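You operate a simulated robot arm through the tools that you are given. There is no shell and no other tool. Be economical: measure what you need, move in short steps, check, and stop when the job is done.

You run a simulated robot arm. Do the job below in one go: nothing can be reset, and whatever is moved stays where it is left.

TASK
Fit the good castor from the stand in the dolly's empty socket and latch it.
Fine: the worn one goes in the red socket.

It is judged by the outcome, as a careful person would: the job done as asked, and still so three seconds after it is handed in. It fails if anything else is knocked over, pushed out of place, dropped, spilled or broken.

THE ROBOT
A 7-joint arm with a two-finger parallel gripper, fixed in place. Base frame: the origin is at the foot of the arm, x ahead of it, y to its left, z up. Readings come in m, degrees, newtons and seconds.
With the tool pointing down near the work surface it reaches from about 0.24 to 0.6 m from the base axis. Its first joint turns from -66.0 to 66.0 degrees. Payload 2.5 kg.
Tool frame: the origin (TCP) lies between the finger pads and is the grasp point; the fingertips stand 0.023 m ahead of it; z points along the fingers, y is the line along which they close. The gripper opens to 0.094 m. The fingers are 0.038 m wide and 0.01 m thick; the gripper's body (0.054 by 0.096 m) begins 0.039 m behind the TCP.
Orientation is that of the tool frame in the base frame, as a unit quaternion [x, y, z, w]. With the fingers straight down and closing along the base's y, the tool's x points along the base's -x, its y along +y and its z along -z.

THE INTERFACE
- The arm moves only by the tool send_rows. Its argument "targets" is a list that holds one entry, the list of rows, each a list of 7 numbers: the shift along the tool's x, y, z in m, then the turn, a rotation vector about the tool's x, y, z in degrees, then the gripper command, from -1 (fully open) to 1 (shut), values between in proportion. In form: [[[x, y, z, rx, ry, rz, hand], ...]]. A call has 1 to 10 rows; each row is the pose to reach, as a shift and turn from the pose commanded when the call began, along the tool's axes at that moment. A row lasts 0.2 s, in which the tool goes at most 0.05 m and 8.6 degrees; a call with a longer step from one row to the next is refused whole, and so is a gripper value outside its range. A pose out of reach is approached as far as the arm can. The call stops where the force on the tool passes 60 N (or 10 N more than at its start, if that is more) or the arm is blocked; 0.2 s more then pass. Each finger travels about 0.108 m/s and halts on what it meets, pressing with about 20 N; the grip force reading is that of the motor and also rises with nothing between the fingers. The clock runs only during rows and for 0.2 s after the last one: add rows that repeat a pose to give the fingers time. The reply holds the time, the measured pose of the TCP, the force on the tool along the base axes, the opening and the grip force, in the units named above and with some noise.
- Cameras (640 x 400 px; columns grow to the right, rows downward): "scene" is fixed at [0.122, -0.4098, 0.5402]; the picture's right is [0.84, -0.55, 0.00], its down [-0.27, -0.41, -0.87] and it looks along [0.48, 0.73, -0.49] (base axes); focal length 348 px, centre (320, 200). "wrist" rides on the gripper at [-0.039, 0, -0.044] in the tool frame; the picture's right is [0.00, -1.00, 0.00], its down [0.97, 0.00, -0.24] and it looks along [0.24, 0.00, 0.97] (tool axes); focal length 218 px, centre (320, 200).
- capture(camera): a new picture of that camera. The clock stands still meanwhile.
- locate(camera, pixels): for up to 12 pixels [column, row] of the newest picture of that camera ("zoom" is the newest enlarged one), the place [x, y, z] in the base frame of the surface seen there, good to about 0.002 m, but the place of the scene camera against the robot may be out by one fixed shift of up to 0.018 m in any direction. The clock stands still meanwhile.
- enlarge(camera, box): a new picture of the part [left, top, right, bottom] of that camera's present view, enlarged. The clock stands still meanwhile.
- job_done(): hands the job in; it is judged then, once.

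Go step by step. Measure first, check grasps and placings, and put right what went wrong. The budget is 80 turns and 46 pictures, counting those below and the enlarged ones. Unless the task says otherwise, let go and move clear before handing in, and close with one line.

The tools are called after ">>>" by a JSON object that holds its "fn" and its "kwargs". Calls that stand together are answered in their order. send_rows: Moves the arm, as the interface text tells. Its arguments: {"type":"object","properties":{"targets":{"type":"array"}},"required":["targets"]} The other tools are called the same way: capture (camera) takes a picture; locate (camera, pixels) gives the place of the surface under pixels of a picture; enlarge (camera, box) takes an enlarged picture of a part of a camera's view; job_done () hands the job in.

At the start:

```text
t: 0.0
tool_pos: [0.3485, -0.0713, 0.3927]
ee_rot: [-0.001, 1.0, 0.0, -0.001]
ft_force: [-0.5, 0.1, 0.0]
grip_width: 0.0939
grasp_force: 0.1
```

scene: 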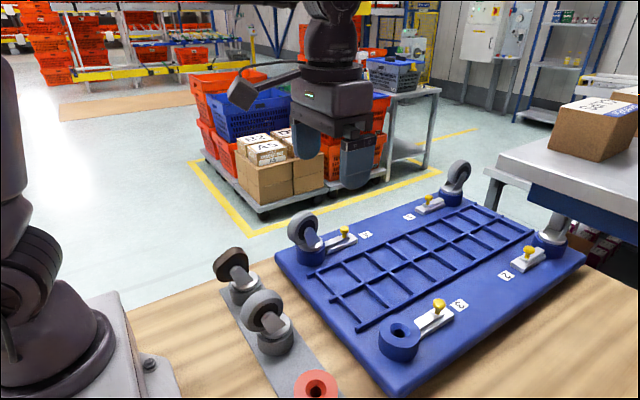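
wrist: 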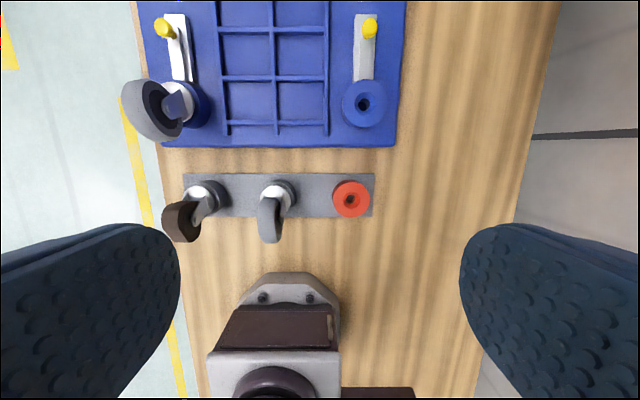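

The stand holds two castors, a brown one near (232,265) and a grey one near (265,312) in the scene picture, with the red socket at (316,385). The empty dolly socket is at (400,338). I'll look closer at each of them.

>>> {"fn": "enlarge", "kwargs": {"camera": "scene", "box": [190, 230, 350, 400]}}

>>> {"fn": "enlarge", "kwargs": {"camera": "scene", "box": [370, 280, 480, 370]}}

>>> {"fn": "enlarge", "kwargs": {"camera": "wrist", "box": [120, 0, 420, 250]}}

>>> {"fn": "enlarge", "kwargs": {"camera": "scene", "box": [270, 190, 390, 280]}}

```text
2.35 times, centred on (270, 315) of scene
```

zoom: 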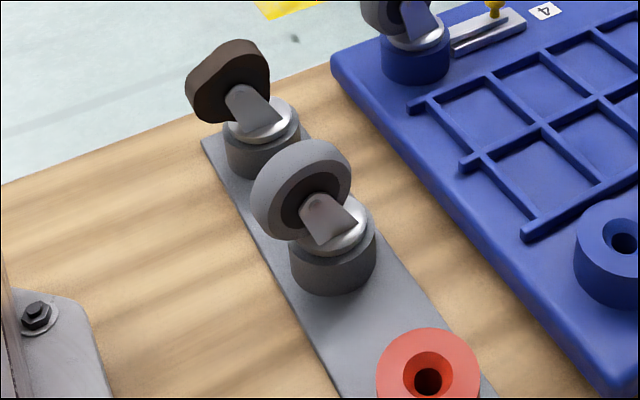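

```text
4.44 times, centred on (425, 325) of scene
```

zoom: 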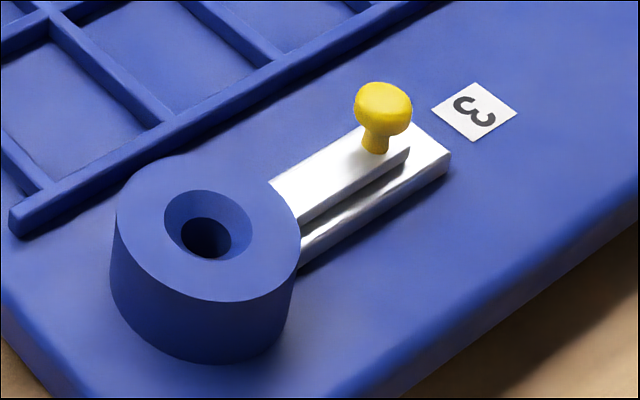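

```text
1.60 times, centred on (270, 125) of wrist
```

zoom: 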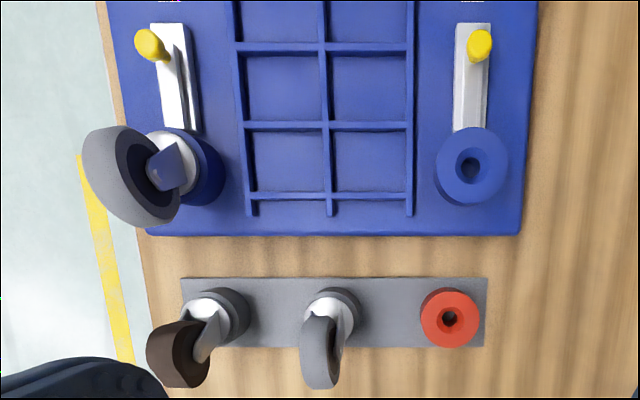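

```text
4.44 times, centred on (330, 235) of scene
```

zoom: 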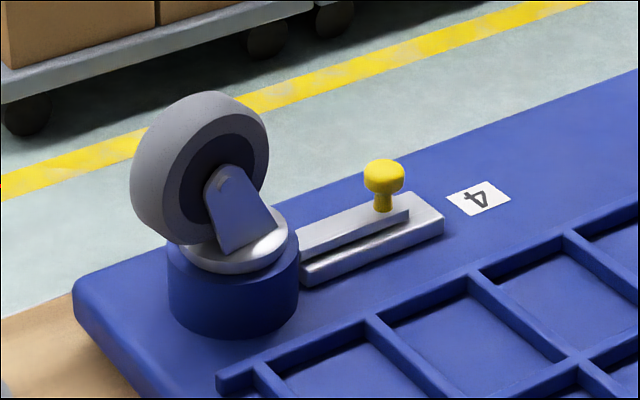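

The brown castor is out of round, so it's the worn one; the grey middle castor is good. Next I'll measure the castors, sockets and latch knobs, using the wrist picture for true positions.

>>> {"fn": "locate", "kwargs": {"camera": "wrist", "pixels": [[363, 103], [351, 90], [370, 27], [364, 75], [165, 27], [182, 75], [205, 112], [350, 185], [270, 215], [285, 190], [205, 190], [181, 215]]}}

>>> {"fn": "capture", "kwargs": {"camera": "scene"}}

>>> {"fn": "locate", "kwargs": {"camera": "scene", "pixels": [[439, 303], [452, 317], [418, 332], [402, 318], [386, 338], [345, 232], [356, 238], [326, 250], [270, 330], [265, 300], [316, 376], [428, 201]]}}

```text
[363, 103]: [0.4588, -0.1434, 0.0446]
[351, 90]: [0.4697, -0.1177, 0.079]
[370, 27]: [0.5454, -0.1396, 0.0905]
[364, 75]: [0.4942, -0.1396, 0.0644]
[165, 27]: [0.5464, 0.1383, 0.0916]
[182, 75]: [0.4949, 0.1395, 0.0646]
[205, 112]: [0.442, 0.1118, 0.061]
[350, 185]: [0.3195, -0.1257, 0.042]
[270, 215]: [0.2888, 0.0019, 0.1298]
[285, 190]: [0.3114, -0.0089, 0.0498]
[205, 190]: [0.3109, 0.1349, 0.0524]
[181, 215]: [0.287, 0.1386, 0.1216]
```

```text
39 pictures are left
```

scene: 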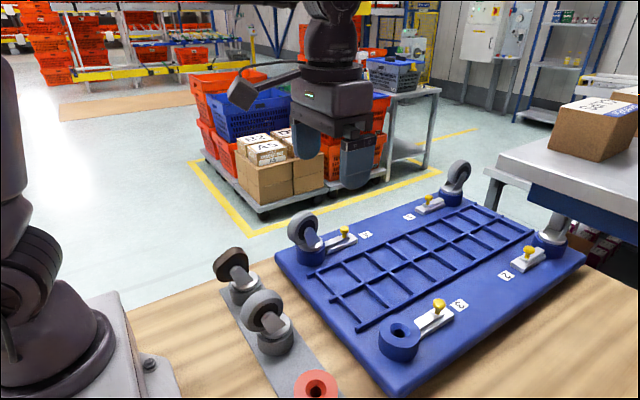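

```text
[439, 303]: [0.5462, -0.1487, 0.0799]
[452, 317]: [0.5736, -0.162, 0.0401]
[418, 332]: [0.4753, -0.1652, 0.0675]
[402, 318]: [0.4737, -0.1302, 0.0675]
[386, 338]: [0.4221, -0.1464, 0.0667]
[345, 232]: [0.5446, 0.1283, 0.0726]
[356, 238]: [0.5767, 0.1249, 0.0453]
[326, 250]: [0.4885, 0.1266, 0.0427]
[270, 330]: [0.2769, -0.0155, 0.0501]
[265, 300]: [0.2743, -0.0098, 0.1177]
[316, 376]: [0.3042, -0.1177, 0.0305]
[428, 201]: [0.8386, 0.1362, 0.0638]
```

The knobs on sockets 3 and 4 both sit at x≈0.546. I need close-ups to see how the latches work, so I'll move the wrist camera over socket 3.

>>> {"fn": "send_rows", "kwargs": {"targets": [[[-0.025, -0.017, 0.03, 0, 0, 0, -1], [-0.05, -0.035, 0.06, 0, 0, 0, -1], [-0.08, -0.055, 0.09, 0, 0, 0, -1], [-0.105, -0.069, 0.12, 0, 0, 0, -1], [-0.105, -0.069, 0.14, 0, 0, 0, -1], [-0.105, -0.069, 0.14, 0, 0, 0, -1]]]}}

>>> {"fn": "capture", "kwargs": {"camera": "wrist"}}

>>> {"fn": "enlarge", "kwargs": {"camera": "scene", "box": [400, 150, 600, 280]}}

```text
t: 1.4
tool_pos: [0.4549, -0.1421, 0.2514]
ee_rot: [0.001, 1.0, 0.0, -0.001]
ft_force: [0.2, 0.0, -0.5]
grip_width: 0.094
grasp_force: 0.1
```

```text
38 pictures are left
```

wrist: 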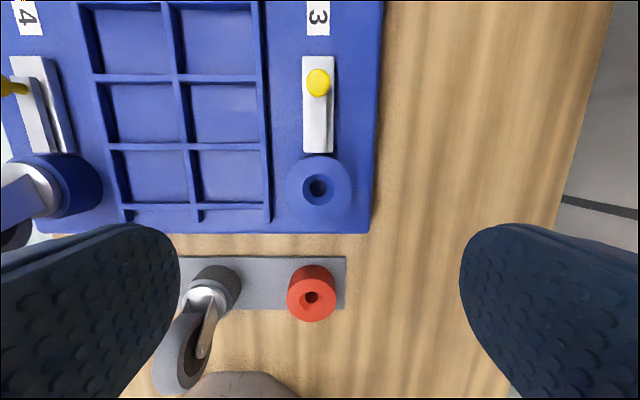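

```text
3.08 times, centred on (500, 215) of scene
```

zoom: 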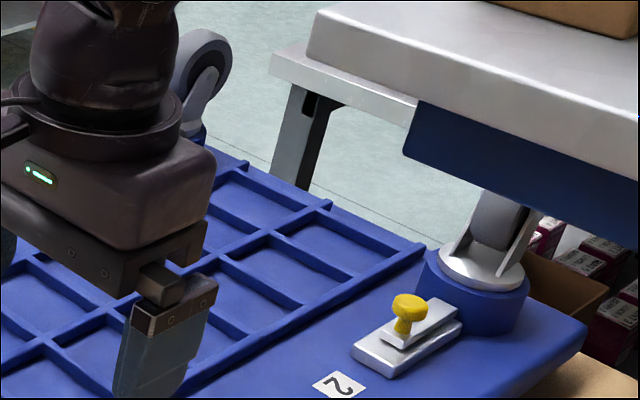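

Now I'll take a close wrist view of socket 3 and its latch, plus the red socket.

>>> {"fn": "enlarge", "kwargs": {"camera": "wrist", "box": [260, 40, 380, 220]}}

>>> {"fn": "locate", "kwargs": {"camera": "wrist", "pixels": [[318, 82], [318, 60], [318, 148], [329, 62], [300, 188], [337, 188], [319, 165], [319, 207], [311, 286], [311, 308], [293, 298], [360, 100]]}}

>>> {"fn": "locate", "kwargs": {"camera": "wrist", "pixels": [[318, 188], [311, 298], [335, 265], [420, 300], [30, 90], [40, 140], [20, 62], [205, 300], [225, 275], [180, 345], [318, 320], [311, 268]]}}

```text
2.22 times, centred on (320, 130) of wrist
```

zoom: 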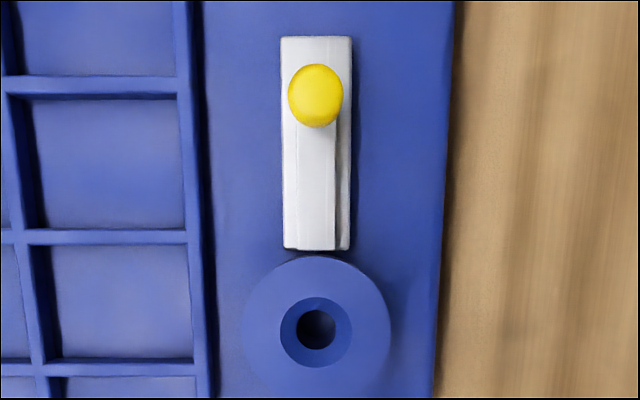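

```text
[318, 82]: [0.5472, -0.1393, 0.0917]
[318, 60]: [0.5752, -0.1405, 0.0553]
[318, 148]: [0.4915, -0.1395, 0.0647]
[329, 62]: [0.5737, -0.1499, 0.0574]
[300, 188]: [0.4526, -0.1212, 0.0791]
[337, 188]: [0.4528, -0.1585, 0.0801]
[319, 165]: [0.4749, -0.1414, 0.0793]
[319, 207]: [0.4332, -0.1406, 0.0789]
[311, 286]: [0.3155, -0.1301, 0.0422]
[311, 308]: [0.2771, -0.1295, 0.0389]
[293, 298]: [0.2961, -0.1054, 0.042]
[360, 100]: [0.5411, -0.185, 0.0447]
```

```text
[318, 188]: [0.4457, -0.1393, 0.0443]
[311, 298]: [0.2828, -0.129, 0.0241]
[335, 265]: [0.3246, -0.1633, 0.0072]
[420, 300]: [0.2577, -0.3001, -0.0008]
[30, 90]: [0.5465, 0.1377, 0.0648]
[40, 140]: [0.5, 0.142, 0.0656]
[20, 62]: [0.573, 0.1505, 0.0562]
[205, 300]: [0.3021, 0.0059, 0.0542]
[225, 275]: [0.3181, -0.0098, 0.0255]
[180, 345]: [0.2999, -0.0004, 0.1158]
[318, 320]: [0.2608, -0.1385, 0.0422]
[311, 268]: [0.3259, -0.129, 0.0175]
```

Latch 3's knob and slider look to be in the same place as latch 4's, so I need to know whether the bolt is already in the bore. The scene camera faces the latch-side wall of the bore, so I'll zoom in tightly there and on latch 4.

>>> {"fn": "enlarge", "kwargs": {"camera": "scene", "box": [380, 315, 424, 343]}}

>>> {"fn": "enlarge", "kwargs": {"camera": "scene", "box": [410, 290, 460, 345]}}

>>> {"fn": "enlarge", "kwargs": {"camera": "scene", "box": [315, 220, 365, 260]}}

```text
14.29 times, centred on (402, 329) of scene
```

zoom: 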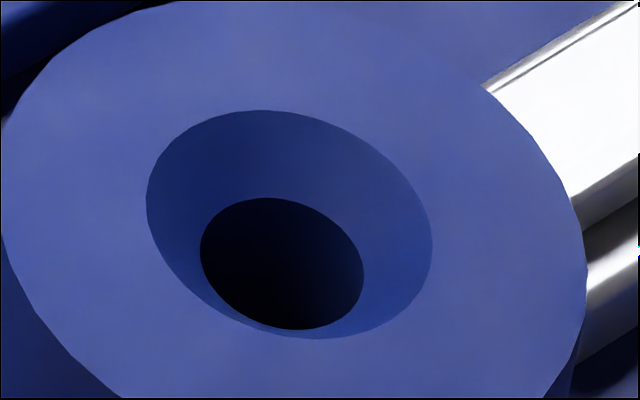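

```text
7.27 times, centred on (435, 318) of scene
```

zoom: 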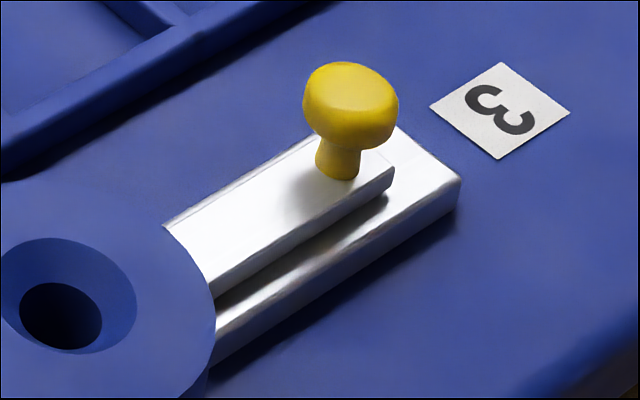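

```text
10.00 times, centred on (340, 240) of scene
```

zoom: 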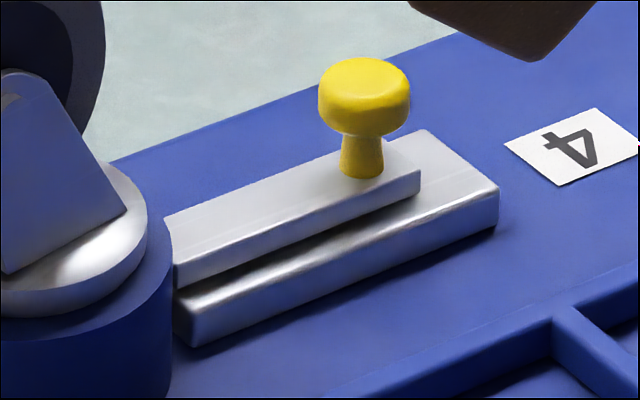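

All the latches are in the same position, and each base reaches about 20 mm past the slider's rear. That suggests slider-forward is closed, so latch 3 should be drawn back first. Before touching it, I'll look at the castors on the stand from above.

>>> {"fn": "send_rows", "kwargs": {"targets": [[[0.02, 0.035, -0.02, 0, 0, 0, -1], [0.045, 0.07, -0.03, 0, 0, 0, -1], [0.07, 0.105, -0.03, 0, 0, 0, -1], [0.09, 0.14, -0.03, 0, 0, 0, -1], [0.11, 0.175, -0.03, 0, 0, 0, -1], [0.12, 0.2, -0.03, 0, 0, 0, -1], [0.12, 0.2, -0.03, 0, 0, 0, -1]]]}}

>>> {"fn": "capture", "kwargs": {"camera": "wrist"}}

>>> {"fn": "enlarge", "kwargs": {"camera": "wrist", "box": [220, 140, 420, 265]}}

```text
t: 3.0
tool_pos: [0.3353, 0.0614, 0.285]
ee_rot: [0.0, 1.0, -0.001, 0.0]
ft_force: [-0.3, -0.4, 0.0]
grip_width: 0.0943
grasp_force: 0.1
```

```text
32 pictures are left
```

wrist: 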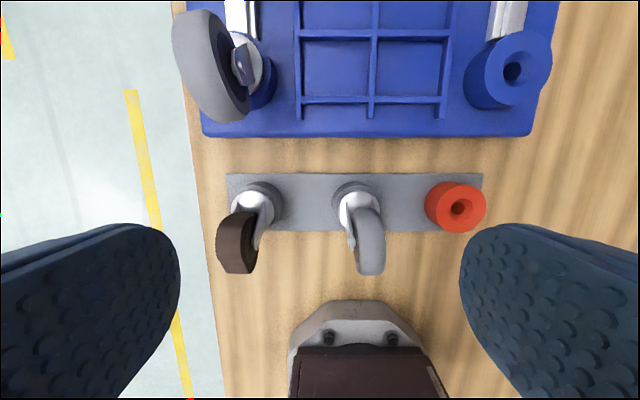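

```text
3.20 times, centred on (320, 202) of wrist
```

zoom: 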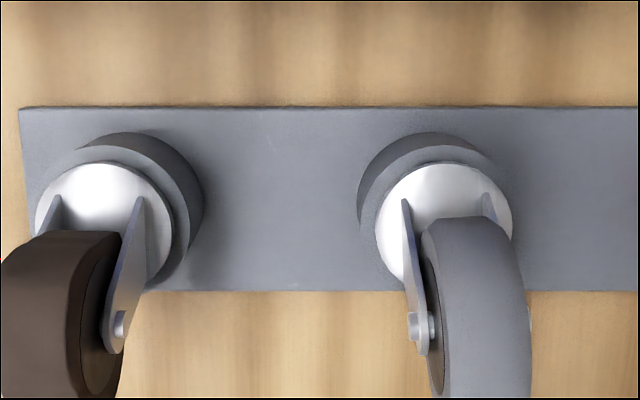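

Both wheels trail toward the base, roughly along −x. I'll locate points on each castor and its socket.

>>> {"fn": "locate", "kwargs": {"camera": "zoom", "pixels": [[440, 240], [500, 235], [475, 222], [475, 300], [450, 370], [525, 370], [490, 385], [420, 335], [440, 190], [395, 240], [500, 205], [430, 140]]}}

>>> {"fn": "locate", "kwargs": {"camera": "zoom", "pixels": [[40, 240], [110, 240], [60, 300], [20, 330], [80, 330], [120, 330], [100, 190], [100, 165], [160, 230], [50, 390], [190, 200], [140, 140]]}}

>>> {"fn": "locate", "kwargs": {"camera": "wrist", "pixels": [[364, 210], [364, 240], [370, 260], [378, 240], [355, 240], [370, 272], [235, 225], [235, 250], [238, 270], [256, 243], [220, 250], [459, 195]]}}

```text
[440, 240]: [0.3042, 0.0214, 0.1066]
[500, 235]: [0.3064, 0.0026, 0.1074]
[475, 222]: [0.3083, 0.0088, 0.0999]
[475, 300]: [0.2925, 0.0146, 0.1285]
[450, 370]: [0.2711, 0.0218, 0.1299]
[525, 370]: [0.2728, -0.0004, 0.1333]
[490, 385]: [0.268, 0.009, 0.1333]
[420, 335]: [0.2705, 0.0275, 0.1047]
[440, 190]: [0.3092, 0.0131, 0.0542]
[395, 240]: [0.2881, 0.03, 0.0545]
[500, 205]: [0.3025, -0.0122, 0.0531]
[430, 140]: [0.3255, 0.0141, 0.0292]
```

```text
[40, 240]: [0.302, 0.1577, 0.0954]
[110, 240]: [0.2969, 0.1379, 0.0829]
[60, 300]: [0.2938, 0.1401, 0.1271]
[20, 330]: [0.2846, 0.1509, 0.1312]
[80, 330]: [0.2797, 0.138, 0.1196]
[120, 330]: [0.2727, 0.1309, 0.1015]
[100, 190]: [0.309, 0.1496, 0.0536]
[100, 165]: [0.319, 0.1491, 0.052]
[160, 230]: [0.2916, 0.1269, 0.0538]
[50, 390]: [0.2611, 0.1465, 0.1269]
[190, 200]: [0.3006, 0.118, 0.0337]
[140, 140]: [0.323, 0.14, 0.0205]
```

```text
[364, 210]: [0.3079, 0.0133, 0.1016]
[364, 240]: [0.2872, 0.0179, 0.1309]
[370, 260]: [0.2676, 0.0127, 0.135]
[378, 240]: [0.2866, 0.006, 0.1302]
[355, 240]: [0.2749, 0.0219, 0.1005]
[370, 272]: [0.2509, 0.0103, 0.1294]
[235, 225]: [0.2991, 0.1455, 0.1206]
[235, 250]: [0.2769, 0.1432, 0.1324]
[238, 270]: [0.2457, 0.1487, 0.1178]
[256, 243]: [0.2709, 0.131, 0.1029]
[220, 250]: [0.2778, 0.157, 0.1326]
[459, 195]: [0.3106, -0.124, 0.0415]
```

The good wheel is centred near (0.270, 0.011) with its top at z≈0.135 and a width of about 22 mm. First I'll sort out the latch by moving above knob 3 at (0.546, −0.1395).

>>> {"fn": "send_rows", "kwargs": {"targets": [[[-0.03, -0.03, 0.0, 0, 0, 0, -1], [-0.06, -0.06, 0.01, 0, 0, 0, -1], [-0.09, -0.09, 0.02, 0, 0, 0, -1], [-0.12, -0.12, 0.03, 0, 0, 0, -1], [-0.15, -0.15, 0.05, 0, 0, 0, -1], [-0.18, -0.18, 0.07, 0, 0, 0, -1], [-0.2107, -0.2009, 0.09, 0, 0, 0, -1], [-0.2107, -0.2009, 0.12, 0, 0, 0, -1], [-0.2107, -0.2009, 0.135, 0, 0, 0, -1], [-0.2107, -0.2009, 0.135, 0, 0, 0, -1]]]}}

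>>> {"fn": "capture", "kwargs": {"camera": "wrist"}}

```text
t: 5.2
tool_pos: [0.5437, -0.1412, 0.151]
ee_rot: [0.0, 1.0, 0.0, 0.0]
ft_force: [0.8, -0.5, -0.7]
grip_width: 0.0941
grasp_force: 0.1
```

```text
30 pictures are left
```

wrist: 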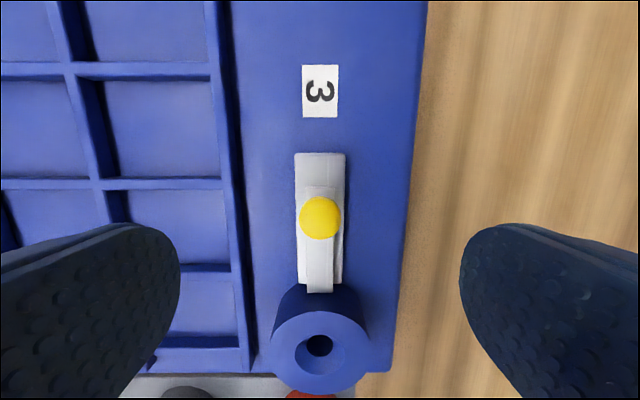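

The knob is at (320,218), centred between the fingers. I'll check its exact position and the ends of the slider.

>>> {"fn": "locate", "kwargs": {"camera": "wrist", "pixels": [[320, 218], [320, 160], [320, 191], [320, 288], [306, 218], [335, 218], [320, 203], [320, 235], [300, 250], [340, 250]]}}

```text
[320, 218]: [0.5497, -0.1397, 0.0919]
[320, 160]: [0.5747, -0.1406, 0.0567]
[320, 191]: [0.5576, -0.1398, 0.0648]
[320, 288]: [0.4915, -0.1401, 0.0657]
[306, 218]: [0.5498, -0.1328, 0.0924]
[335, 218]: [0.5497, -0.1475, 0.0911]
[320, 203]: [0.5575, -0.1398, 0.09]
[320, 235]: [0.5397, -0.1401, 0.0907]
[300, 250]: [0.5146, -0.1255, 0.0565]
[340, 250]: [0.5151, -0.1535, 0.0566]
```

The knob centre is (0.549, −0.140) with its top at z≈0.092. I'll lower to it and close on the knob.

>>> {"fn": "send_rows", "kwargs": {"targets": [[[-0.004, 0.001, 0.03, 0, 0, 0, -1], [-0.004, 0.001, 0.054, 0, 0, 0, -1], [-0.004, 0.001, 0.054, 0, 0, 0, 0], [-0.004, 0.001, 0.054, 0, 0, 0, 1], [-0.004, 0.001, 0.054, 0, 0, 0, 1], [-0.004, 0.001, 0.054, 0, 0, 0, 1]]]}}

```text
t: 6.6
tool_pos: [0.5498, -0.1403, 0.0943]
ee_rot: [0.0, 1.0, 0.0, 0.0]
ft_force: [3.8, -6.0, -4.6]
grip_width: 0.021
grasp_force: 44.5
```

I have the knob, with an opening of 21 mm. Now I'll draw it back along +x in small steps.

>>> {"fn": "send_rows", "kwargs": {"targets": [[[-0.004, 0, 0, 0, 0, 0, 1], [-0.008, 0, 0, 0, 0, 0, 1], [-0.012, 0, 0, 0, 0, 0, 1], [-0.016, 0, 0, 0, 0, 0, 1], [-0.018, 0, 0, 0, 0, 0, 1], [-0.018, 0, 0, 0, 0, 0, 1]]]}}

>>> {"fn": "capture", "kwargs": {"camera": "wrist"}}

```text
t: 8.0
tool_pos: [0.5661, -0.1405, 0.0921]
ee_rot: [0.0, 1.0, 0.0, -0.004]
ft_force: [-29.9, 3.4, 24.8]
grip_width: 0.0209
grasp_force: 45.2
```

```text
29 pictures are left
```

wrist: 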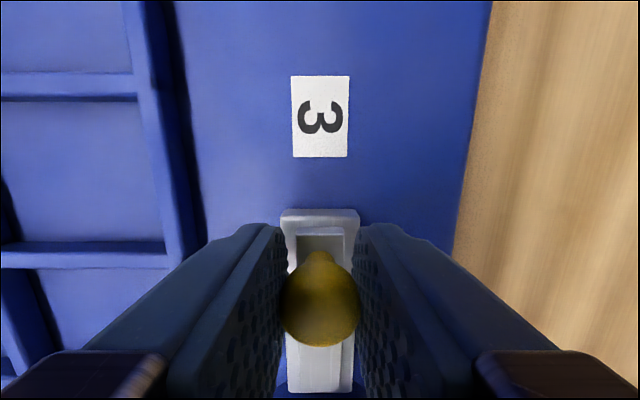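

The pull meets about 30 N. I'll check whether the slider moved by locating its rear end and the knob.

>>> {"fn": "locate", "kwargs": {"camera": "wrist", "pixels": [[320, 212], [320, 228], [320, 240], [320, 250], [320, 300], [320, 258], [320, 375]]}}

>>> {"fn": "enlarge", "kwargs": {"camera": "scene", "box": [380, 270, 480, 345]}}

```text
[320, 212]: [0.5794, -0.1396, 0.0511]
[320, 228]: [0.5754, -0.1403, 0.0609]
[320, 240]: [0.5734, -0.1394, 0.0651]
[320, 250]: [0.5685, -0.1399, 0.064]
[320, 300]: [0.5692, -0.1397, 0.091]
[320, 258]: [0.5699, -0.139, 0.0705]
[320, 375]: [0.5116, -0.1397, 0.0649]
```

```text
5.33 times, centred on (430, 308) of scene
```

zoom: 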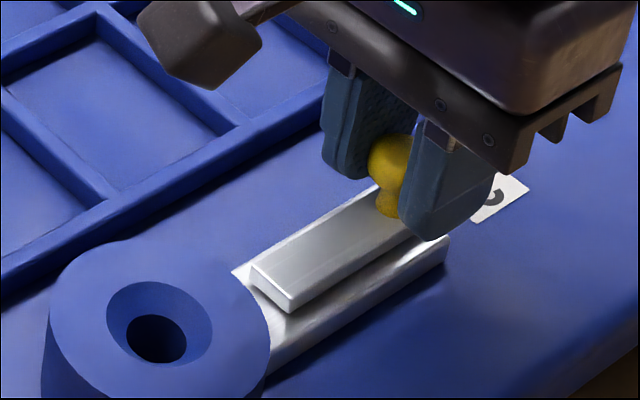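

The slider moved back about 17 mm, clear of the socket, so back is open. I'll ease off, let go and see whether it stays there.

>>> {"fn": "send_rows", "kwargs": {"targets": [[[0.0015, 0, -0.001, 0, 0, 0, 1], [0.0015, 0, -0.001, 0, 0, 0, 0], [0.0015, 0, -0.001, 0, 0, 0, -1], [0.0015, 0, -0.001, 0, 0, 0, -1], [0.0015, 0, -0.04, 0, 0, 0, -1], [0.0015, 0, -0.08, 0, 0, 0, -1], [0.0015, 0, -0.1, 0, 0, 0, -1], [0.0015, 0, -0.1, 0, 0, 0, -1]]]}}

>>> {"fn": "capture", "kwargs": {"camera": "wrist"}}

>>> {"fn": "locate", "kwargs": {"camera": "wrist", "pixels": [[320, 208], [320, 160], [320, 300], [320, 310], [320, 192]]}}

```text
t: 9.8
tool_pos: [0.5645, -0.1407, 0.1925]
ee_rot: [0.0, 1.0, 0.0, -0.001]
ft_force: [-0.7, 0.0, -1.5]
grip_width: 0.0941
grasp_force: 0.1
```

```text
27 pictures are left
```

wrist: 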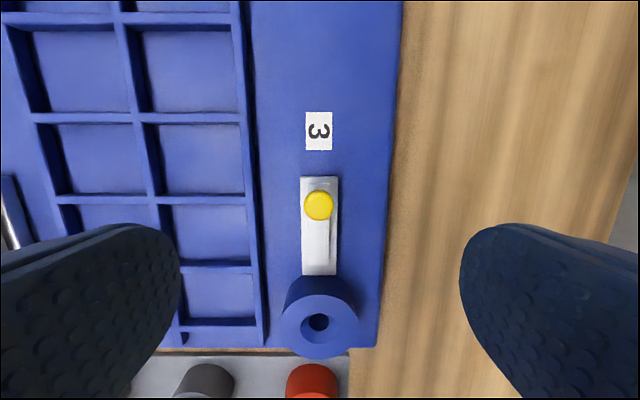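

```text
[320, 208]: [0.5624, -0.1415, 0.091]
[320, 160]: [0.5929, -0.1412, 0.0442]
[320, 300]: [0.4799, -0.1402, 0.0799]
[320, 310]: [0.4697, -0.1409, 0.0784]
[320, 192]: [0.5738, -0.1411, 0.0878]
```

The latch stays open with the knob at x≈0.565. Next I'll go above the good castor's wheel.

>>> {"fn": "send_rows", "kwargs": {"targets": [[[0.03, 0.015, -0.03, 0, 0, 0, -1], [0.07, 0.035, -0.05, 0, 0, 0, -1], [0.11, 0.055, -0.05, 0, 0, 0, -1], [0.15, 0.075, -0.05, 0, 0, 0, -1], [0.19, 0.095, -0.05, 0, 0, 0, -1], [0.23, 0.115, -0.05, 0, 0, 0, -1], [0.265, 0.135, -0.05, 0, 0, 0, -1], [0.2925, 0.152, -0.05, 0, 0, 0, -1], [0.2925, 0.152, -0.05, 0, 0, 0, -1]]]}}

>>> {"fn": "capture", "kwargs": {"camera": "wrist"}}

>>> {"fn": "enlarge", "kwargs": {"camera": "wrist", "box": [240, 110, 400, 250]}}

```text
t: 11.8
tool_pos: [0.2714, 0.0112, 0.2426]
ee_rot: [0.0, 1.0, -0.001, 0.0]
ft_force: [-0.3, -0.2, 0.6]
grip_width: 0.094
grasp_force: 0.0
```

```text
26 pictures are left
```

wrist: 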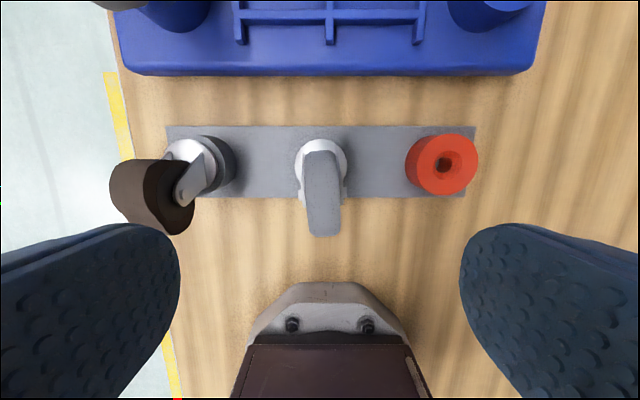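

```text
2.86 times, centred on (320, 180) of wrist
```

zoom: 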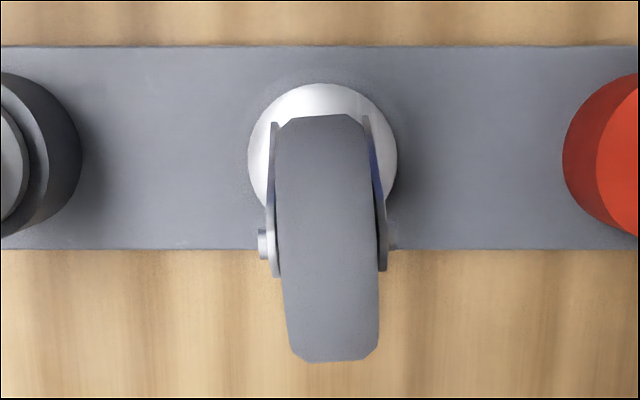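

The disc centre, and so the stem, is near (0.2905, 0.010), with the axle at x≈0.270 and the wheel turned about 3°. I'll lower onto the top of the wheel above the fork ends and close.

>>> {"fn": "send_rows", "kwargs": {"targets": [[[0.0014, -0.0015, 0.04, 0, 0, -3.2, -1], [0.0014, -0.0015, 0.08, 0, 0, -3.2, -1], [0.0014, -0.0015, 0.102, 0, 0, -3.2, -1], [0.0014, -0.0015, 0.102, 0, 0, -3.2, -1], [0.0014, -0.0015, 0.102, 0, 0, -3.2, -0.2]]]}}

>>> {"fn": "capture", "kwargs": {"camera": "wrist"}}

>>> {"fn": "enlarge", "kwargs": {"camera": "scene", "box": [190, 230, 350, 370]}}

```text
t: 13.0
tool_pos: [0.2708, 0.0088, 0.1403]
ee_rot: [-0.028, 1.0, 0.0, 0.0]
ft_force: [0.9, -0.8, -0.5]
grip_width: 0.0562
grasp_force: 0.0
```

```text
24 pictures are left
```

wrist: 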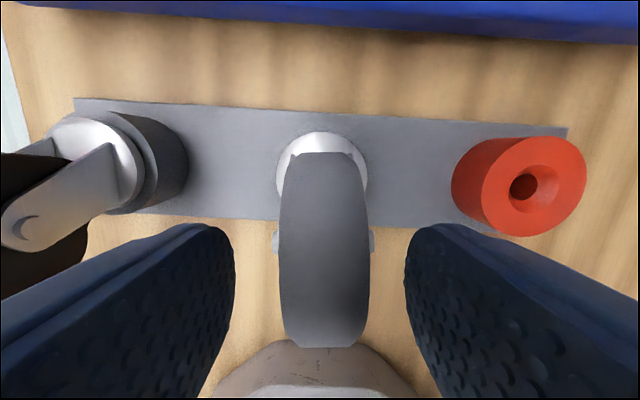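

```text
2.86 times, centred on (270, 300) of scene
```

zoom: 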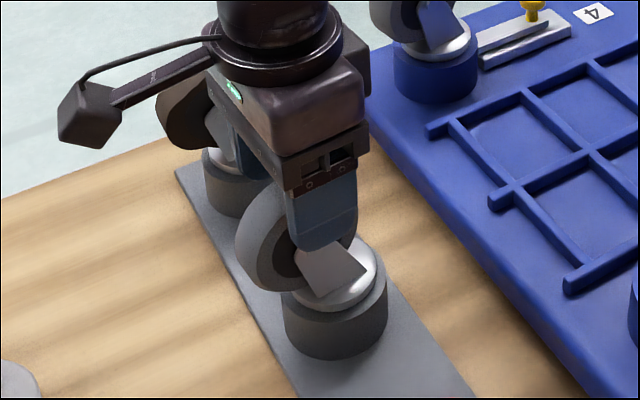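

The wheel is aligned and centred between the fingers at column 324. I'll close on it.

>>> {"fn": "send_rows", "kwargs": {"targets": [[[0, 0, 0, 0, 0, 0, 0.3], [0, 0, 0, 0, 0, 0, 1], [0, 0, 0, 0, 0, 0, 1], [0, 0, 0, 0, 0, 0, 1]]]}}

>>> {"fn": "capture", "kwargs": {"camera": "wrist"}}

```text
t: 14.0
tool_pos: [0.2698, 0.0107, 0.1397]
ee_rot: [-0.028, 1.0, 0.001, 0.0]
ft_force: [-1.4, -2.7, 1.6]
grip_width: 0.0256
grasp_force: 20.2
```

```text
22 pictures are left
```

wrist: 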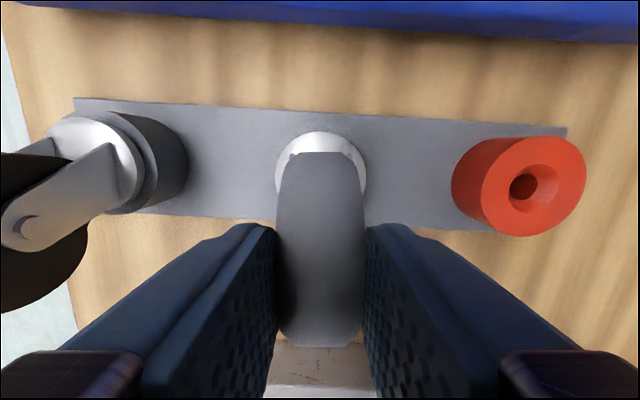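

The grip on the wheel holds at 25.6 mm. I'll lift straight up and check it.

>>> {"fn": "send_rows", "kwargs": {"targets": [[[0, 0, -0.01, 0, 0, 0, 1], [0, 0, -0.03, 0, 0, 0, 1], [0, 0, -0.05, 0, 0, 0, 1], [0, 0, -0.075, 0, 0, 0, 1], [0, 0, -0.1, 0, 0, 0, 1], [0, 0, -0.12, 0, 0, 0, 1], [0, 0, -0.12, 0, 0, 0, 1]]]}}

>>> {"fn": "capture", "kwargs": {"camera": "scene"}}

>>> {"fn": "capture", "kwargs": {"camera": "wrist"}}

```text
t: 15.6
tool_pos: [0.2712, 0.0106, 0.2619]
ee_rot: [-0.027, 1.0, 0.0, 0.0]
ft_force: [-0.4, 0.5, -4.8]
grip_width: 0.0254
grasp_force: 20.0
```

```text
21 pictures are left
```

scene: 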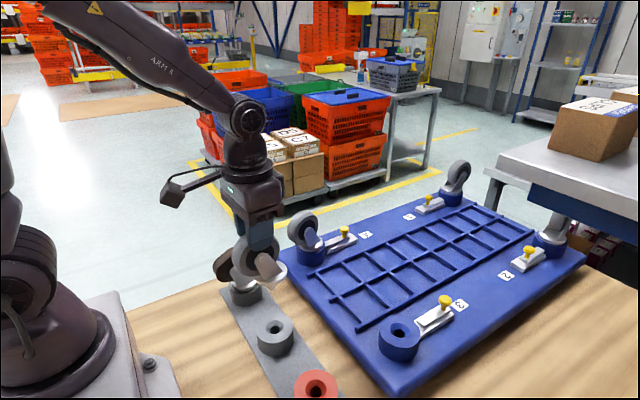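

```text
20 pictures are left
```

wrist: 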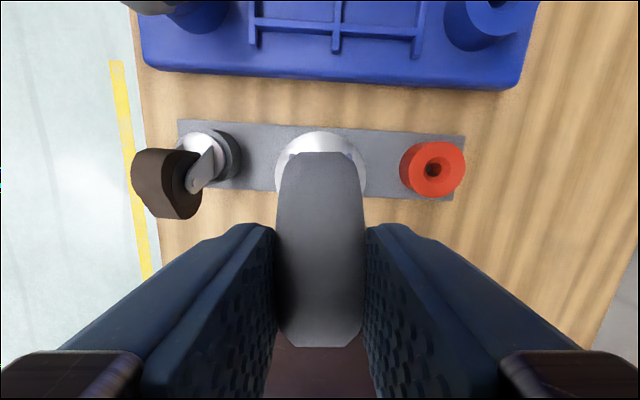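

The castor is held without having rotated, since its disc is still at (321,150). I'll check the stem and whether it hangs vertical.

>>> {"fn": "enlarge", "kwargs": {"camera": "scene", "box": [205, 215, 325, 305]}}

>>> {"fn": "locate", "kwargs": {"camera": "scene", "pixels": [[266, 334], [289, 337], [275, 325], [275, 347], [302, 386], [334, 386], [382, 338], [416, 340], [398, 322], [400, 350]]}}

```text
4.44 times, centred on (265, 260) of scene
```

zoom: 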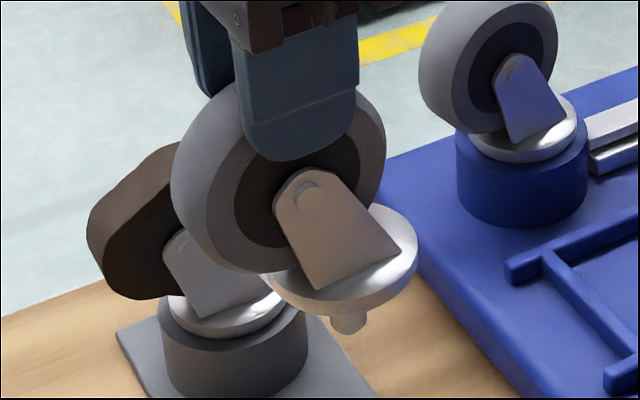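

```text
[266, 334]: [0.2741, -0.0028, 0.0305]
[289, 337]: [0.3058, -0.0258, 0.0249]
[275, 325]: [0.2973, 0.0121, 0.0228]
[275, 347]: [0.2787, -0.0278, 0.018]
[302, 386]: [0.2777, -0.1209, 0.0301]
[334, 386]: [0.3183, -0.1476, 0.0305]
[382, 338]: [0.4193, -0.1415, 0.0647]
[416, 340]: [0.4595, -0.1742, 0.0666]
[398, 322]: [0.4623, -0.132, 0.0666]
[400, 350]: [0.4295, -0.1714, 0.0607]
```

The stem is short, points straight down, and the disc is level. I'll carry it over the dolly socket at (0.452, −0.1405) and hover.

>>> {"fn": "send_rows", "kwargs": {"targets": [[[-0.025, -0.026, 0, 0, 0, 0, 1], [-0.05, -0.052, 0, 0, 0, 0, 1], [-0.075, -0.078, 0, 0, 0, 0, 1], [-0.1, -0.104, 0, 0, 0, 0, 1], [-0.125, -0.13, 0, 0, 0, 0, 1], [-0.145, -0.151, 0.01, 0, 0, 0, 1], [-0.1523, -0.1593, 0.03, 0, 0, 0, 1], [-0.1523, -0.1593, 0.04, 0, 0, 0, 1], [-0.1523, -0.1593, 0.04, 0, 0, 0, 1]]]}}

>>> {"fn": "capture", "kwargs": {"camera": "wrist"}}

>>> {"fn": "enlarge", "kwargs": {"camera": "scene", "box": [340, 240, 480, 370]}}

```text
t: 17.6
tool_pos: [0.43, -0.1405, 0.2221]
ee_rot: [-0.028, 1.0, 0.0, 0.0]
ft_force: [0.5, 1.4, -4.8]
grip_width: 0.0256
grasp_force: 19.7
```

```text
18 pictures are left
```

wrist: 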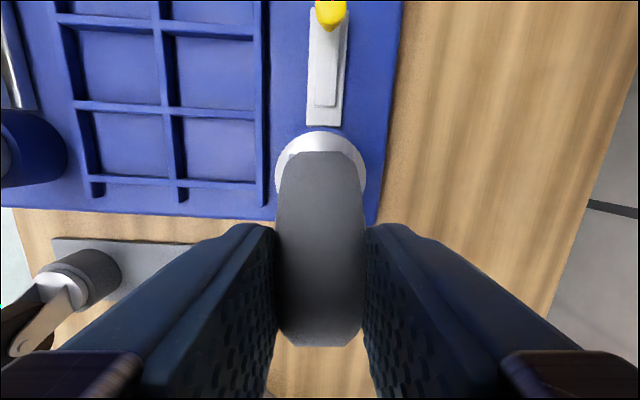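

```text
3.08 times, centred on (410, 305) of scene
```

zoom: 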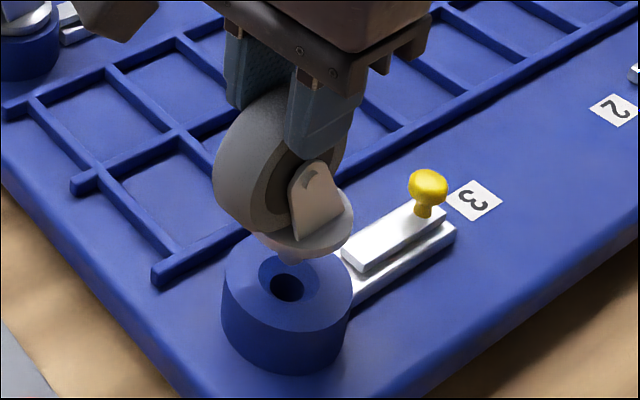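

The stem tip sits right above the bore: (291,262) over (288,282) in the zoom. I'll lower slowly.

>>> {"fn": "send_rows", "kwargs": {"targets": [[[0, 0, 0.008, 0, 0, 0, 1], [0, 0, 0.014, 0, 0, 0, 1], [0, 0, 0.02, 0, 0, 0, 1], [0, 0, 0.025, 0, 0, 0, 1], [0, 0, 0.03, 0, 0, 0, 1], [0, 0, 0.034, 0, 0, 0, 1], [0, 0, 0.038, 0, 0, 0, 1], [0, 0, 0.041, 0, 0, 0, 1], [0, 0, 0.041, 0, 0, 0, 1]]]}}

>>> {"fn": "enlarge", "kwargs": {"camera": "scene", "box": [340, 240, 480, 370]}}

```text
t: 19.6
tool_pos: [0.4319, -0.1399, 0.1811]
ee_rot: [-0.028, 1.0, 0.0, 0.0]
ft_force: [0.2, 0.4, -4.4]
grip_width: 0.0255
grasp_force: 19.6
```

```text
3.08 times, centred on (410, 305) of scene
```

zoom: 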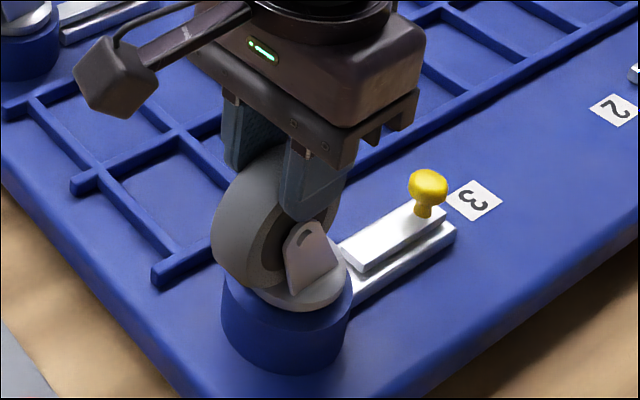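

The stem went in with no side force and the disc is almost on the socket. I'll lower the last few millimetres until it touches.

>>> {"fn": "send_rows", "kwargs": {"targets": [[[0, 0, 0.0015, 0, 0, 0, 1], [0, 0, 0.003, 0, 0, 0, 1], [0, 0, 0.0045, 0, 0, 0, 1], [0, 0, 0.006, 0, 0, 0, 1], [0, 0, 0.006, 0, 0, 0, 1]]]}}

```text
t: 20.8
tool_pos: [0.4332, -0.1404, 0.1768]
ee_rot: [-0.027, 1.0, -0.001, 0.002]
ft_force: [-11.1, -2.8, 32.3]
grip_width: 0.0258
grasp_force: 20.0
```

It touched at z≈0.177, matching the expected seated height of 0.1767. I'll ease off, release, lift clear and inspect.

>>> {"fn": "send_rows", "kwargs": {"targets": [[[0, 0, -0.001, 0, 0, 0, 1], [0, 0, -0.001, 0, 0, 0, 0.2], [0, 0, -0.001, 0, 0, 0, -0.4], [0, 0, -0.001, 0, 0, 0, -1], [0, 0, -0.03, 0, 0, 0, -1], [0, 0, -0.07, 0, 0, 0, -1], [0, 0, -0.09, 0, 0, 0, -1], [0, 0, -0.09, 0, 0, 0, -1]]]}}

>>> {"fn": "enlarge", "kwargs": {"camera": "scene", "box": [340, 250, 480, 370]}}

>>> {"fn": "capture", "kwargs": {"camera": "wrist"}}

>>> {"fn": "locate", "kwargs": {"camera": "wrist", "pixels": [[320, 160], [320, 140], [305, 165], [320, 200]]}}

```text
t: 22.6
tool_pos: [0.4314, -0.1374, 0.2669]
ee_rot: [-0.028, 1.0, 0.0, 0.001]
ft_force: [0.4, -0.2, -0.4]
grip_width: 0.0943
grasp_force: 0.1
```

```text
3.33 times, centred on (410, 310) of scene
```

zoom: 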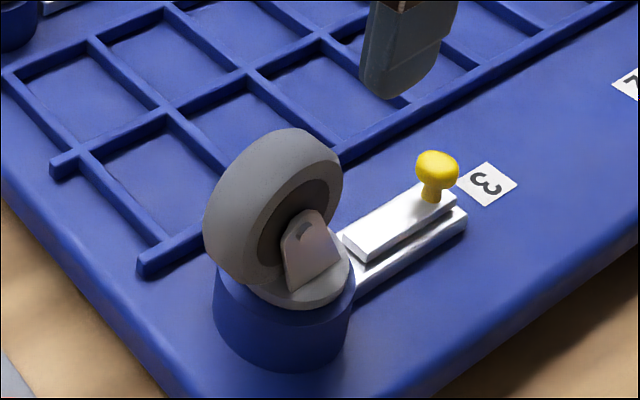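

```text
14 pictures are left
```

wrist: 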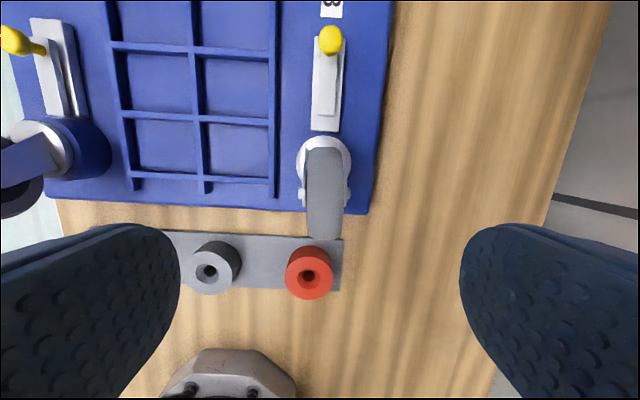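

```text
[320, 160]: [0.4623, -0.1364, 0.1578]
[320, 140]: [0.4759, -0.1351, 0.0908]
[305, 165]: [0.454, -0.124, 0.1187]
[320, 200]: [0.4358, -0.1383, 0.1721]
```

It's seated, with the disc top at z≈0.091 and level. Now I'll go to the knob at x≈0.565, undoing the small yaw on the way.

>>> {"fn": "send_rows", "kwargs": {"targets": [[[-0.04, -0.003, 0, 0, 0, 3.2, -1], [-0.08, -0.006, 0, 0, 0, 3.2, -1], [-0.115, -0.008, 0, 0, 0, 3.2, -1], [-0.132, -0.009, 0.03, 0, 0, 3.2, -1], [-0.132, -0.009, 0.075, 0, 0, 3.2, -1], [-0.132, -0.009, 0.115, 0, 0, 3.2, -1], [-0.132, -0.009, 0.115, 0, 0, 3.2, -1]]]}}

>>> {"fn": "capture", "kwargs": {"camera": "wrist"}}

>>> {"fn": "locate", "kwargs": {"camera": "wrist", "pixels": [[320, 218], [320, 228], [312, 218], [328, 218], [320, 280]]}}

```text
t: 24.2
tool_pos: [0.5637, -0.1457, 0.1428]
ee_rot: [0.0, 1.0, 0.0, 0.0]
ft_force: [0.1, 0.0, -0.1]
grip_width: 0.0939
grasp_force: 0.1
```

```text
13 pictures are left
```

wrist: 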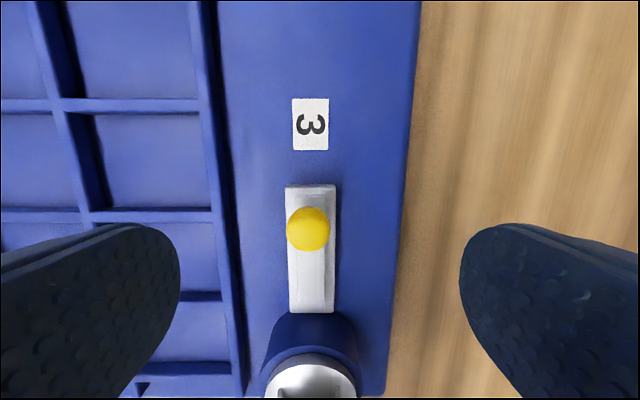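

```text
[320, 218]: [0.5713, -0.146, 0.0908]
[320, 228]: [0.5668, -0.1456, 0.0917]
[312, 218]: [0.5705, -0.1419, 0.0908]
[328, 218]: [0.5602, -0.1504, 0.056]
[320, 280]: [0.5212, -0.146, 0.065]
```

The knob is at about (0.566, −0.140). I'll lower, grip it and slide it toward the socket by about 17 mm.

>>> {"fn": "send_rows", "kwargs": {"targets": [[[-0.0025, 0.0052, 0.025, 0, 0, 0, -1], [-0.0025, 0.0052, 0.0475, 0, 0, 0, -1], [-0.0025, 0.0052, 0.0475, 0, 0, 0, 0], [-0.0025, 0.0052, 0.0475, 0, 0, 0, 1], [-0.0025, 0.0052, 0.0475, 0, 0, 0, 1], [0.0025, 0.0052, 0.0475, 0, 0, 0, 1], [0.0065, 0.0052, 0.0475, 0, 0, 0, 1], [0.0105, 0.0052, 0.0475, 0, 0, 0, 1], [0.0145, 0.0052, 0.0475, 0, 0, 0, 1], [0.0145, 0.0052, 0.0475, 0, 0, 0, 1]]]}}

```text
t: 26.4
tool_pos: [0.5495, -0.139, 0.1005]
ee_rot: [0.001, 1.0, -0.003, 0.001]
ft_force: [18.9, -26.4, -28.4]
grip_width: 0.0207
grasp_force: 45.5
```

It moved about 17 mm and is meeting some force. I'll push a few millimetres more to be sure it's home.

>>> {"fn": "send_rows", "kwargs": {"targets": [[[0.0015, -0.0005, 0, 0, 0, 0, 1], [0.003, -0.001, 0, 0, 0, 0, 1], [0.004, -0.001, 0, 0, 0, 0, 1], [0.004, -0.001, 0, 0, 0, 0, 1]]]}}

>>> {"fn": "capture", "kwargs": {"camera": "wrist"}}

>>> {"fn": "locate", "kwargs": {"camera": "wrist", "pixels": [[320, 300], [320, 250], [320, 240], [320, 230]]}}

```text
t: 27.4
tool_pos: [0.5479, -0.1396, 0.1028]
ee_rot: [0.0, 1.0, -0.003, 0.006]
ft_force: [30.1, -27.1, -13.8]
grip_width: 0.0206
grasp_force: 44.8
```

```text
12 pictures are left
```

wrist: 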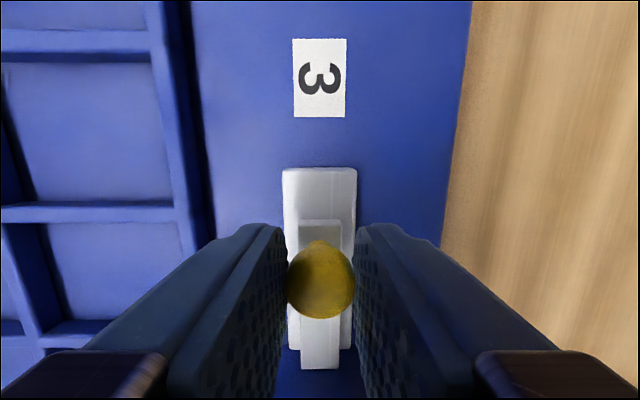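

```text
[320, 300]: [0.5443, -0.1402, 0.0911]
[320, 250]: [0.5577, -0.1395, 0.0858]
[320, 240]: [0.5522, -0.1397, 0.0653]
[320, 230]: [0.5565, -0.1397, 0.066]
```

The slider's rear edge is back at x≈0.557, its original closed place. I'll release, rise and check.

>>> {"fn": "send_rows", "kwargs": {"targets": [[[0.001, -0.0005, 0, 0, 0, 0, 1], [0.001, -0.0005, 0, 0, 0, 0, 0], [0.001, -0.0005, 0, 0, 0, 0, -1], [0.001, -0.0005, 0, 0, 0, 0, -1], [0.001, -0.0005, -0.04, 0, 0, 0, -1], [0.001, -0.0005, -0.09, 0, 0, 0, -1], [0.001, -0.0005, -0.13, 0, 0, 0, -1], [0.001, -0.0005, -0.15, 0, 0, 0, -1], [0.001, -0.0005, -0.15, 0, 0, 0, -1]]]}}

>>> {"fn": "capture", "kwargs": {"camera": "wrist"}}

>>> {"fn": "enlarge", "kwargs": {"camera": "scene", "box": [370, 270, 470, 370]}}

>>> {"fn": "locate", "kwargs": {"camera": "wrist", "pixels": [[320, 210], [320, 204], [320, 300], [320, 265]]}}

```text
t: 29.4
tool_pos: [0.5427, -0.1372, 0.2519]
ee_rot: [0.001, 1.0, 0.0, 0.0]
ft_force: [-0.1, 0.3, 0.1]
grip_width: 0.0941
grasp_force: 0.1
```

```text
11 pictures are left
```

wrist: 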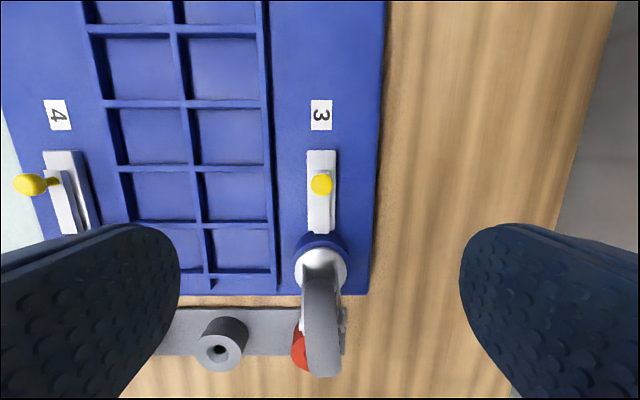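

```text
4.00 times, centred on (420, 320) of scene
```

zoom: 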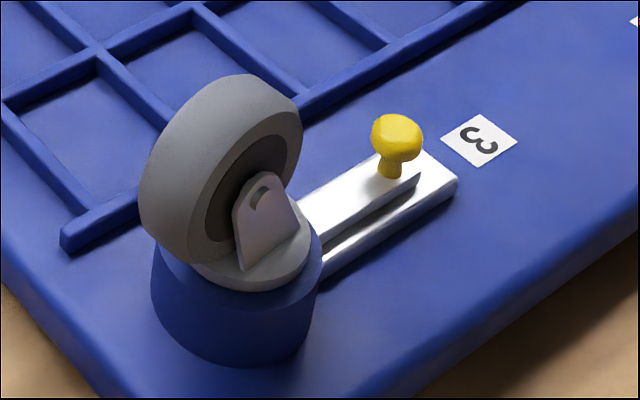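

```text
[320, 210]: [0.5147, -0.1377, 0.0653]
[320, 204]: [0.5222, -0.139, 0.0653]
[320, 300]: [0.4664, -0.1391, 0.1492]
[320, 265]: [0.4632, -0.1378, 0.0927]
```

Latched: knob 3 is back at x≈0.547, matching latch 4. Now the worn castor, so I'll move above it.

>>> {"fn": "send_rows", "kwargs": {"targets": [[[0.03, 0.032, -0.01, 0, 0, 0, -1], [0.06, 0.064, -0.01, 0, 0, 0, -1], [0.09, 0.096, -0.01, 0, 0, 0, -1], [0.12, 0.128, -0.01, 0, 0, 0, -1], [0.15, 0.16, -0.01, 0, 0, 0, -1], [0.18, 0.192, -0.01, 0, 0, 0, -1], [0.21, 0.224, -0.01, 0, 0, 0, -1], [0.24, 0.256, -0.01, 0, 0, 0, -1], [0.268, 0.282, 0, 0, 0, 0, -1], [0.268, 0.282, 0.005, 0, 0, 0, -1]]]}}

>>> {"fn": "capture", "kwargs": {"camera": "wrist"}}

>>> {"fn": "enlarge", "kwargs": {"camera": "wrist", "box": [240, 110, 400, 250]}}

```text
t: 31.6
tool_pos: [0.2763, 0.1487, 0.2469]
ee_rot: [0.0, 1.0, -0.001, 0.001]
ft_force: [0.6, -0.2, 0.6]
grip_width: 0.0938
grasp_force: 0.1
```

```text
9 pictures are left
```

wrist: 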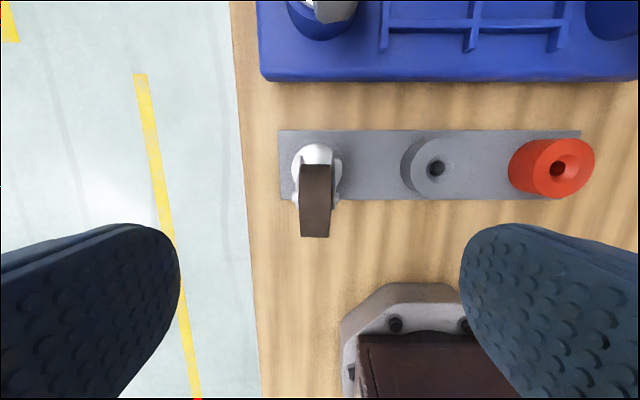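

```text
2.86 times, centred on (320, 180) of wrist
```

zoom: 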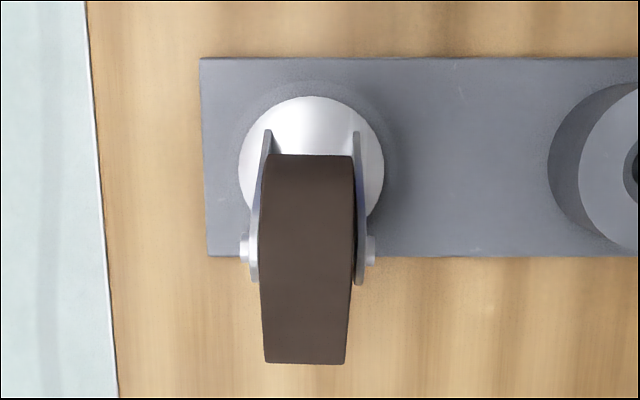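

The worn castor's disc centre is about (0.2914, 0.1517) and its axle about (0.272, 0.1525), with yaw near −1.5°. I'll lower and grip the top of the wheel the same way.

>>> {"fn": "send_rows", "kwargs": {"targets": [[[0.0043, 0.0038, 0.04, 0, 0, 1.5, -1], [0.0043, 0.0038, 0.08, 0, 0, 1.5, -1], [0.0043, 0.0038, 0.107, 0, 0, 1.5, -1], [0.0043, 0.0038, 0.107, 0, 0, 1.5, -0.2], [0.0043, 0.0038, 0.107, 0, 0, 1.5, 0.4], [0.0043, 0.0038, 0.107, 0, 0, 1.5, 1], [0.0043, 0.0038, 0.107, 0, 0, 1.5, 1], [0.0043, 0.0038, 0.107, 0, 0, 1.5, 1]]]}}

>>> {"fn": "capture", "kwargs": {"camera": "wrist"}}

```text
t: 33.4
tool_pos: [0.2736, 0.1478, 0.1418]
ee_rot: [0.013, 1.0, 0.0, 0.0]
ft_force: [-0.3, 0.0, -0.1]
grip_width: 0.0255
grasp_force: 20.2
```

```text
7 pictures are left
```

wrist: 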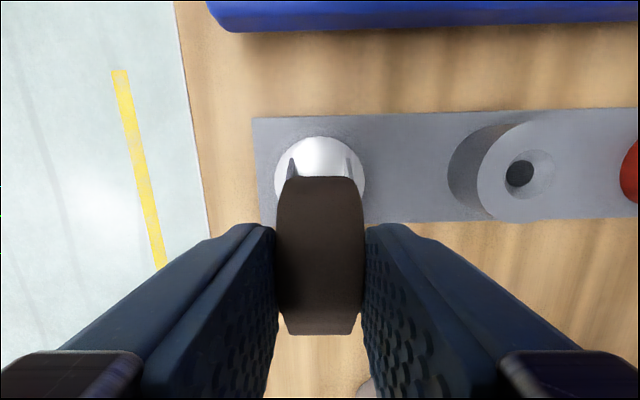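

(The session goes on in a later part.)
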